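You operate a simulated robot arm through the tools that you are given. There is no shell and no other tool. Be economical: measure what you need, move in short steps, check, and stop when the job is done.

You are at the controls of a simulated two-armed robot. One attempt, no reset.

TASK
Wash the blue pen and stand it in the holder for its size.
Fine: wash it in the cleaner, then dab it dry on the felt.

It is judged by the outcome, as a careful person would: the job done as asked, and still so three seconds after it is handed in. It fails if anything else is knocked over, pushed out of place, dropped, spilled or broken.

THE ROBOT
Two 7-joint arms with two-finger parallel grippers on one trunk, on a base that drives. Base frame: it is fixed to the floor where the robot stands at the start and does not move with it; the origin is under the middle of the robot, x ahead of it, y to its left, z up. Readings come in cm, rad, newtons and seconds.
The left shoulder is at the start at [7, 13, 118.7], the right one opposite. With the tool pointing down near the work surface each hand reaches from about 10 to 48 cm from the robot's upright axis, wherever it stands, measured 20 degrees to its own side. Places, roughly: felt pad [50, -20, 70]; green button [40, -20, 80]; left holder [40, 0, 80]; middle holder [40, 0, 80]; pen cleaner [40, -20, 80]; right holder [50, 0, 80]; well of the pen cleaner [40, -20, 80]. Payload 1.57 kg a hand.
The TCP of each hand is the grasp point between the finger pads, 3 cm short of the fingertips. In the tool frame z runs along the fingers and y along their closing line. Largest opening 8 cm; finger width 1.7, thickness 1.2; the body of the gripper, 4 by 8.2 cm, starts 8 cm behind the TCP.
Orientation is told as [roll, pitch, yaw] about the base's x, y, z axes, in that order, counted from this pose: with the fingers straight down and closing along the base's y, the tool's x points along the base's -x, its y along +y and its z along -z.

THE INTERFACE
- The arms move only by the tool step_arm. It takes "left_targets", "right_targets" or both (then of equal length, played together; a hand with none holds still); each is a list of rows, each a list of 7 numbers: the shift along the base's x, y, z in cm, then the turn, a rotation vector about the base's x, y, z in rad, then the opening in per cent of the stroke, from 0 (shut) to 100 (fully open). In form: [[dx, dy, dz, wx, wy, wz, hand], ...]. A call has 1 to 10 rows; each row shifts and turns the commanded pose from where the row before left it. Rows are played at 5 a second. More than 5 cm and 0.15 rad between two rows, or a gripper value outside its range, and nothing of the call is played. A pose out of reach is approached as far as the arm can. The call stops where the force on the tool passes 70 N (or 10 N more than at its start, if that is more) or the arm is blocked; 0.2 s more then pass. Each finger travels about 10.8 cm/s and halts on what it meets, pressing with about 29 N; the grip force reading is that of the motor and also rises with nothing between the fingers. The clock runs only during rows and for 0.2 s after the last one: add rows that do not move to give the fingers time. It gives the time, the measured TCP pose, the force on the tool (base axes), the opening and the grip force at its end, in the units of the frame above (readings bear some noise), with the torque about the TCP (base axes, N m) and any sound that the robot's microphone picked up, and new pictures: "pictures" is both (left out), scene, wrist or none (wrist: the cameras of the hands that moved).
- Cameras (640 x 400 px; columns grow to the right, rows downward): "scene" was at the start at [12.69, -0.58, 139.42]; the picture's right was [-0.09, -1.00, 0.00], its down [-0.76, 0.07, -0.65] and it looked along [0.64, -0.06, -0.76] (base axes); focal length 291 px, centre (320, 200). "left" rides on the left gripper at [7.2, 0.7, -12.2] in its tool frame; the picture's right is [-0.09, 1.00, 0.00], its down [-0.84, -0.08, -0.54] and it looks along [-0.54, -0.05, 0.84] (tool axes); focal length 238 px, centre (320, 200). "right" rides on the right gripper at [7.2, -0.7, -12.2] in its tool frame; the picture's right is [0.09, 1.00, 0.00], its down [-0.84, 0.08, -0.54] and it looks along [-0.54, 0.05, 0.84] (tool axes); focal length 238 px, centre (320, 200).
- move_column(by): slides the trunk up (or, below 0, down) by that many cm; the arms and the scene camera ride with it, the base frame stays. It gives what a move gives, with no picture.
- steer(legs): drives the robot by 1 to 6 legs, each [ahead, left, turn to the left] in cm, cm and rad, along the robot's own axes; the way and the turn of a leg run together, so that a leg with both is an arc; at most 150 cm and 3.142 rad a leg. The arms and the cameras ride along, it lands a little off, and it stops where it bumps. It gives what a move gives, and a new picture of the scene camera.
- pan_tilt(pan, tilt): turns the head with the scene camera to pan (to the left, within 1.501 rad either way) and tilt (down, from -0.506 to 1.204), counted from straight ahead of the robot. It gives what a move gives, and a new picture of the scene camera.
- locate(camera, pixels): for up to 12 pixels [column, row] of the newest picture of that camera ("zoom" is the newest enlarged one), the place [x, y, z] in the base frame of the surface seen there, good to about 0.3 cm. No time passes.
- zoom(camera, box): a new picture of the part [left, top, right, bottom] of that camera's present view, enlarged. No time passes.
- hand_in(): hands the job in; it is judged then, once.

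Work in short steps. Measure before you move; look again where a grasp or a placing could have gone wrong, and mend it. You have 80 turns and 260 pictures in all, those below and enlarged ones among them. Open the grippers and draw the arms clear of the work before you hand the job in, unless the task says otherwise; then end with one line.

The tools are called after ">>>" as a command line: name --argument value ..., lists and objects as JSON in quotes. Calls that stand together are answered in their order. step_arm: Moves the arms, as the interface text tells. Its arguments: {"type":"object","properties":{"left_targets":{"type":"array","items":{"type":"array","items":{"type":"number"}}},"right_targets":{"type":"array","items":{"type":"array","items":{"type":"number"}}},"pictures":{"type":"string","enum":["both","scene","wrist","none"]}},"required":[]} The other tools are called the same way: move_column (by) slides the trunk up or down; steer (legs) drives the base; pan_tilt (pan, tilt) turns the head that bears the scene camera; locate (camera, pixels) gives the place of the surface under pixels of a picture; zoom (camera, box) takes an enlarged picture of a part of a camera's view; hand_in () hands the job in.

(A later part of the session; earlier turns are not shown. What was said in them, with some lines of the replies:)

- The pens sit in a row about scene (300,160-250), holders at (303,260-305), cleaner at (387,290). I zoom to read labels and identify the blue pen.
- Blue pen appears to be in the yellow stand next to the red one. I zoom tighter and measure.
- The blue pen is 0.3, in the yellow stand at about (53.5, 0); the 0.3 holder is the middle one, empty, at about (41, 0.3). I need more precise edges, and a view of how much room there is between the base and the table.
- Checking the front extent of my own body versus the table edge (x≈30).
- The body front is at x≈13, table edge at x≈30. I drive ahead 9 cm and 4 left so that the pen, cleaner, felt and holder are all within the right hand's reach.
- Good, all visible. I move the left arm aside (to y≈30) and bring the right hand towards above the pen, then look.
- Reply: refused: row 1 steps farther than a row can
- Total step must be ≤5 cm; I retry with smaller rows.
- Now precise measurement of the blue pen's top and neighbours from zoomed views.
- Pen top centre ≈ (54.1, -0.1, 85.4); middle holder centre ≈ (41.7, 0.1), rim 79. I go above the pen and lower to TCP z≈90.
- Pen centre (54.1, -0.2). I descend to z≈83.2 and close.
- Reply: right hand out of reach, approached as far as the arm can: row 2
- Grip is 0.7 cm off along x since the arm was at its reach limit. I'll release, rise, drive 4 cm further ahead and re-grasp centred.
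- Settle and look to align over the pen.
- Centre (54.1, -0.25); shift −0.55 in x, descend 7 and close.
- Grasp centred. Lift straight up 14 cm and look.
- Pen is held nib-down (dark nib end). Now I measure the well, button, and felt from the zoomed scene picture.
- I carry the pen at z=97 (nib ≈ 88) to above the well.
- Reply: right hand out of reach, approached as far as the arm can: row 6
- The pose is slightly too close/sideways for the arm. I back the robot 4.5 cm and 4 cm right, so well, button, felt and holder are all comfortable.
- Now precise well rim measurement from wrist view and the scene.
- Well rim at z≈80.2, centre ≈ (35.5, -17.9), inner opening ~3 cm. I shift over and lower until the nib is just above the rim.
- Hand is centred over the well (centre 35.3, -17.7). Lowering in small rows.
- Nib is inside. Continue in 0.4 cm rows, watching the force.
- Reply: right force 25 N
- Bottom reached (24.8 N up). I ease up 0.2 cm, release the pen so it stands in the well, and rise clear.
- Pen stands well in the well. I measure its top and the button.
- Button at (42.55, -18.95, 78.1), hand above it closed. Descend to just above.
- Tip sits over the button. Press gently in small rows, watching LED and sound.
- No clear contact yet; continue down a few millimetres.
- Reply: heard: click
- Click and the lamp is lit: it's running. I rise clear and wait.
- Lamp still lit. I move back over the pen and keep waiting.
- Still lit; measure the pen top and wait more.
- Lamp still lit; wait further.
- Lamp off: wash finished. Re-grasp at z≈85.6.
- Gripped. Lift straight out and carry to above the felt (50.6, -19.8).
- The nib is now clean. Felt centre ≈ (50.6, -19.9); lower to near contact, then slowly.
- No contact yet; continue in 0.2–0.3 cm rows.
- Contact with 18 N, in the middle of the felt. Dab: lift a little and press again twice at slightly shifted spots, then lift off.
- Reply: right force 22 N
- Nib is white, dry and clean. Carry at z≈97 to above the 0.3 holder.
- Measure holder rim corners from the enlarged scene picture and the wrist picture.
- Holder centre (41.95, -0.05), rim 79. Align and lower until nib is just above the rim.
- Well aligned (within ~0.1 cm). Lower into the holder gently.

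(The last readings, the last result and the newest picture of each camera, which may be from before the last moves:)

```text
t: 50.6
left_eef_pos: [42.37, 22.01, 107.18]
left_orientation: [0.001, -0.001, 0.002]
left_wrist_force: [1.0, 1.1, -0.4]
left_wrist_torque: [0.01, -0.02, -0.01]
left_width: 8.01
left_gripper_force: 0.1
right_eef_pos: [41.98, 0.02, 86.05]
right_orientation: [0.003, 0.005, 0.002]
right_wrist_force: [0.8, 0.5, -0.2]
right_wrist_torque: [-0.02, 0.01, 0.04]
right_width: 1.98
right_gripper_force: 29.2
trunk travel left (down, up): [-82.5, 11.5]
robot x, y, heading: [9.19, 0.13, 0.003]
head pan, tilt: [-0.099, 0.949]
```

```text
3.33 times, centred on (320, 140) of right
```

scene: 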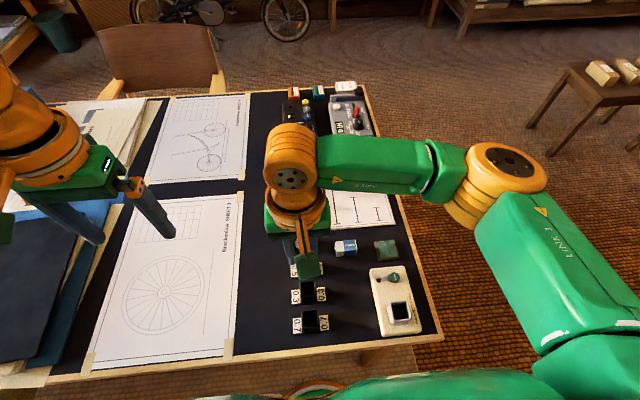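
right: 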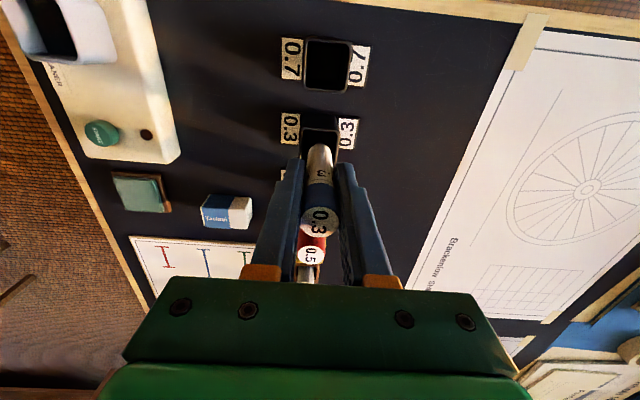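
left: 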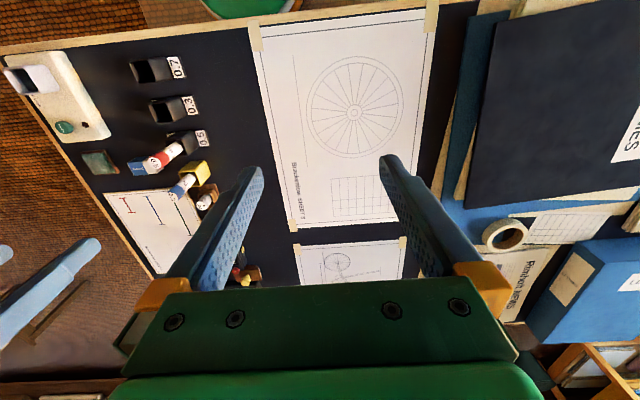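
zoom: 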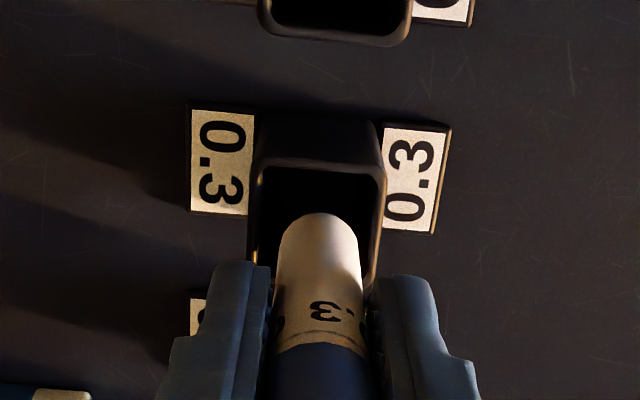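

Nib is inside the holder. Lower on to the floor (expected TCP ≈ 83).

>>> step_arm --right_targets '[[0, 0, -1, 0, 0, 0, 0], [0, 0, -1, 0, 0, 0, 0], [0, 0, -0.4, 0, 0, 0, 0], [0, 0, -0.3, 0, 0, 0, 0], [0, 0, 0, 0, 0, 0, 0]]' --pictures "none"

```text
t: 51.8
left_eef_pos: [42.36, 21.98, 107.17]
left_orientation: [-0.001, 0.001, 0.002]
left_wrist_force: [0.2, -0.2, 1.1]
left_wrist_torque: [0.01, 0.01, 0.0]
left_width: 8.02
left_gripper_force: 0.1
right_eef_pos: [41.94, 0.02, 83.34]
right_orientation: [0.002, 0.005, 0.001]
right_wrist_force: [0.6, 0.2, 0.1]
right_wrist_torque: [0.0, 0.01, 0.02]
right_width: 1.96
right_gripper_force: 28.6
trunk travel left (down, up): [-82.5, 11.5]
robot x, y, heading: [8.94, 0.44, 0.004]
head pan, tilt: [-0.099, 0.949]
```

No contact yet; a few millimetres more.

>>> step_arm --right_targets '[[0, 0, -0.2, 0, 0, 0, 0], [0, 0, -0.2, 0, 0, 0, 0], [0, 0, -0.15, 0, 0, 0, 0], [0, 0, 0, 0, 0, 0, 0]]' --pictures "none"

```text
t: 52.8
left_eef_pos: [42.47, 22.02, 107.2]
left_orientation: [0.0, 0.001, 0.002]
left_wrist_force: [0.1, -0.4, -0.2]
left_wrist_torque: [0.0, 0.03, -0.01]
left_width: 8.02
left_gripper_force: 0.0
right_eef_pos: [41.96, 0.04, 82.81]
right_orientation: [0.001, 0.003, 0.0]
right_wrist_force: [-0.5, -1.0, -0.5]
right_wrist_torque: [0.02, -0.03, 0.01]
right_width: 1.95
right_gripper_force: 29.1
trunk travel left (down, up): [-82.5, 11.5]
robot x, y, heading: [9.51, 0.01, 0.003]
head pan, tilt: [-0.099, 0.949]
```

>>> step_arm --right_targets '[[0, 0, -0.15, 0, 0, 0, 0], [0, 0, -0.15, 0, 0, 0, 0], [0, 0, 0, 0, 0, 0, 0]]' --pictures "wrist"

```text
t: 53.6
left_eef_pos: [42.3, 22.05, 107.29]
left_orientation: [0.0, -0.001, 0.001]
left_wrist_force: [-0.3, 0.9, 0.4]
left_wrist_torque: [0.02, 0.0, 0.0]
left_width: 8.01
left_gripper_force: 0.1
right_eef_pos: [41.95, 0.01, 82.79]
right_orientation: [0.001, -0.001, 0.002]
right_wrist_force: [4.3, -0.2, 19.9]
right_wrist_torque: [-0.03, -0.42, -0.01]
right_width: 1.98
right_gripper_force: 29.4
trunk travel left (down, up): [-82.5, 11.5]
robot x, y, heading: [9.14, 0.13, 0.003]
head pan, tilt: [-0.099, 0.949]
```

right: 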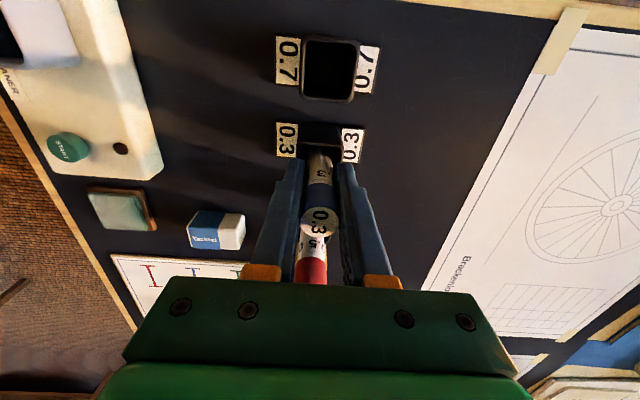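

Seated on the floor (19.9 N). Ease off slightly, release and rise straight.

>>> step_arm --right_targets '[[0, 0, 0.2, 0, 0, 0, 0], [0, 0, 0, 0, 0, 0, 15], [0, 0, 0, 0, 0, 0, 30], [0, 0, 0, 0, 0, 0, 60], [0, 0, 0, 0, 0, 0, 100], [0, 0, 0, 0, 0, 0, 100], [0, 0, 4, 0, 0, 0, 100], [0, 0, 4, 0, 0, 0, 100], [0, 0, 4, 0, 0, 0, 100], [0, 0, 4, 0, 0, 0, 100]]' --pictures "wrist"

>>> step_arm --right_targets '[[-2, -4, 1, 0, 0, 0, 100], [-2, -4, 0, 0, 0, 0, 100], [-2, -4, 0, 0, 0, 0, 100], [-2, -4, 0, 0, 0, 0, 100], [0, 0, 0, 0, 0, 0, 100]]'

>>> zoom --camera "scene" --box '[260, 200, 450, 350]'

```text
t: 55.8
left_eef_pos: [42.32, 22.02, 107.01]
left_orientation: [0.0, -0.001, 0.001]
left_wrist_force: [-0.6, 0.2, 0.2]
left_wrist_torque: [-0.01, 0.0, -0.02]
left_width: 8.0
left_gripper_force: 0.0
right_eef_pos: [41.81, -0.12, 98.81]
right_orientation: [0.002, 0.003, 0.002]
right_wrist_force: [0.5, -0.7, -0.8]
right_wrist_torque: [-0.03, 0.0, 0.01]
right_width: 8.0
right_gripper_force: 0.0
trunk travel left (down, up): [-82.5, 11.5]
robot x, y, heading: [9.2, 0.19, 0.002]
head pan, tilt: [-0.099, 0.949]
```

right: 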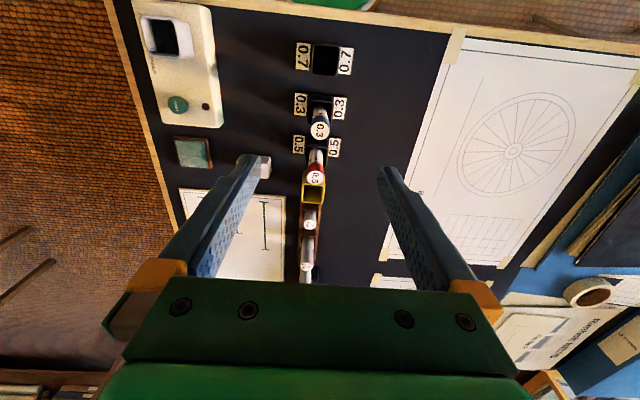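

```text
t: 57.0
left_eef_pos: [42.54, 22.03, 107.19]
left_orientation: [-0.001, 0.002, 0.001]
left_wrist_force: [0.7, 0.5, 0.5]
left_wrist_torque: [0.0, 0.01, -0.02]
left_width: 8.01
left_gripper_force: 0.0
right_eef_pos: [33.84, -16.08, 99.72]
right_orientation: [0.0, 0.002, 0.001]
right_wrist_force: [-0.2, 0.1, -0.3]
right_wrist_torque: [-0.02, 0.04, 0.0]
right_width: 8.01
right_gripper_force: 0.0
trunk travel left (down, up): [-82.5, 11.5]
robot x, y, heading: [9.21, 0.04, 0.005]
head pan, tilt: [-0.099, 0.949]
```

scene: 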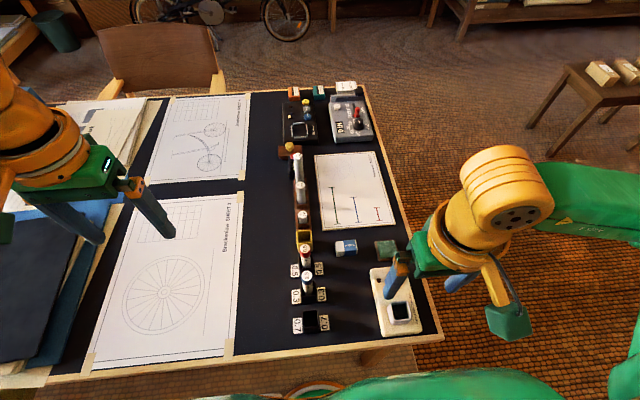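
right: 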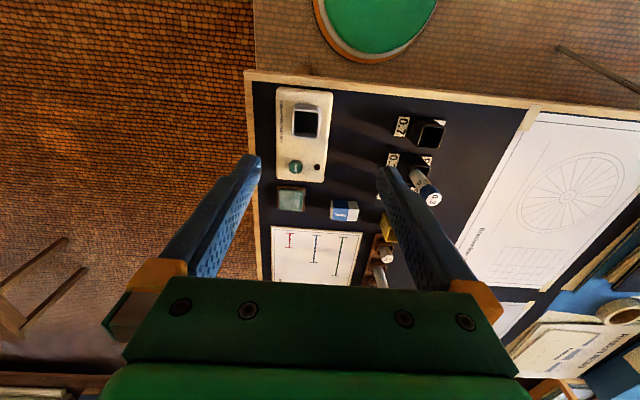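

```text
2.67 times, centred on (355, 275) of scene
```

zoom: 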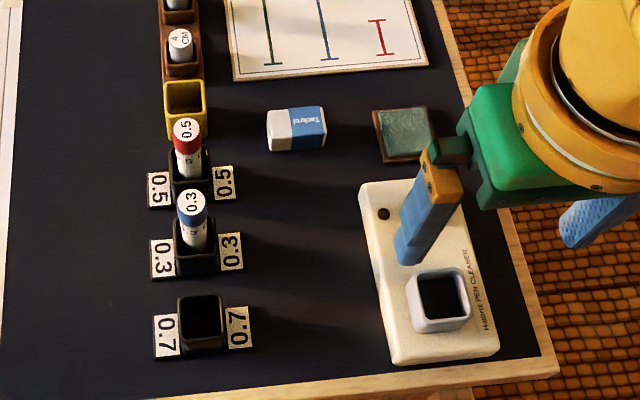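

The blue pen stands in the 0.3 holder and nothing else has been disturbed. Both hands are open and clear, so I hand the job in.

>>> hand_in

```text
The job is handed in.
```

The blue 0.3 pen was washed in the cleaner until its lamp went off, dabbed dry on the felt, and now stands in the middle (0.3) holder; nothing else looked moved in the last pictures.
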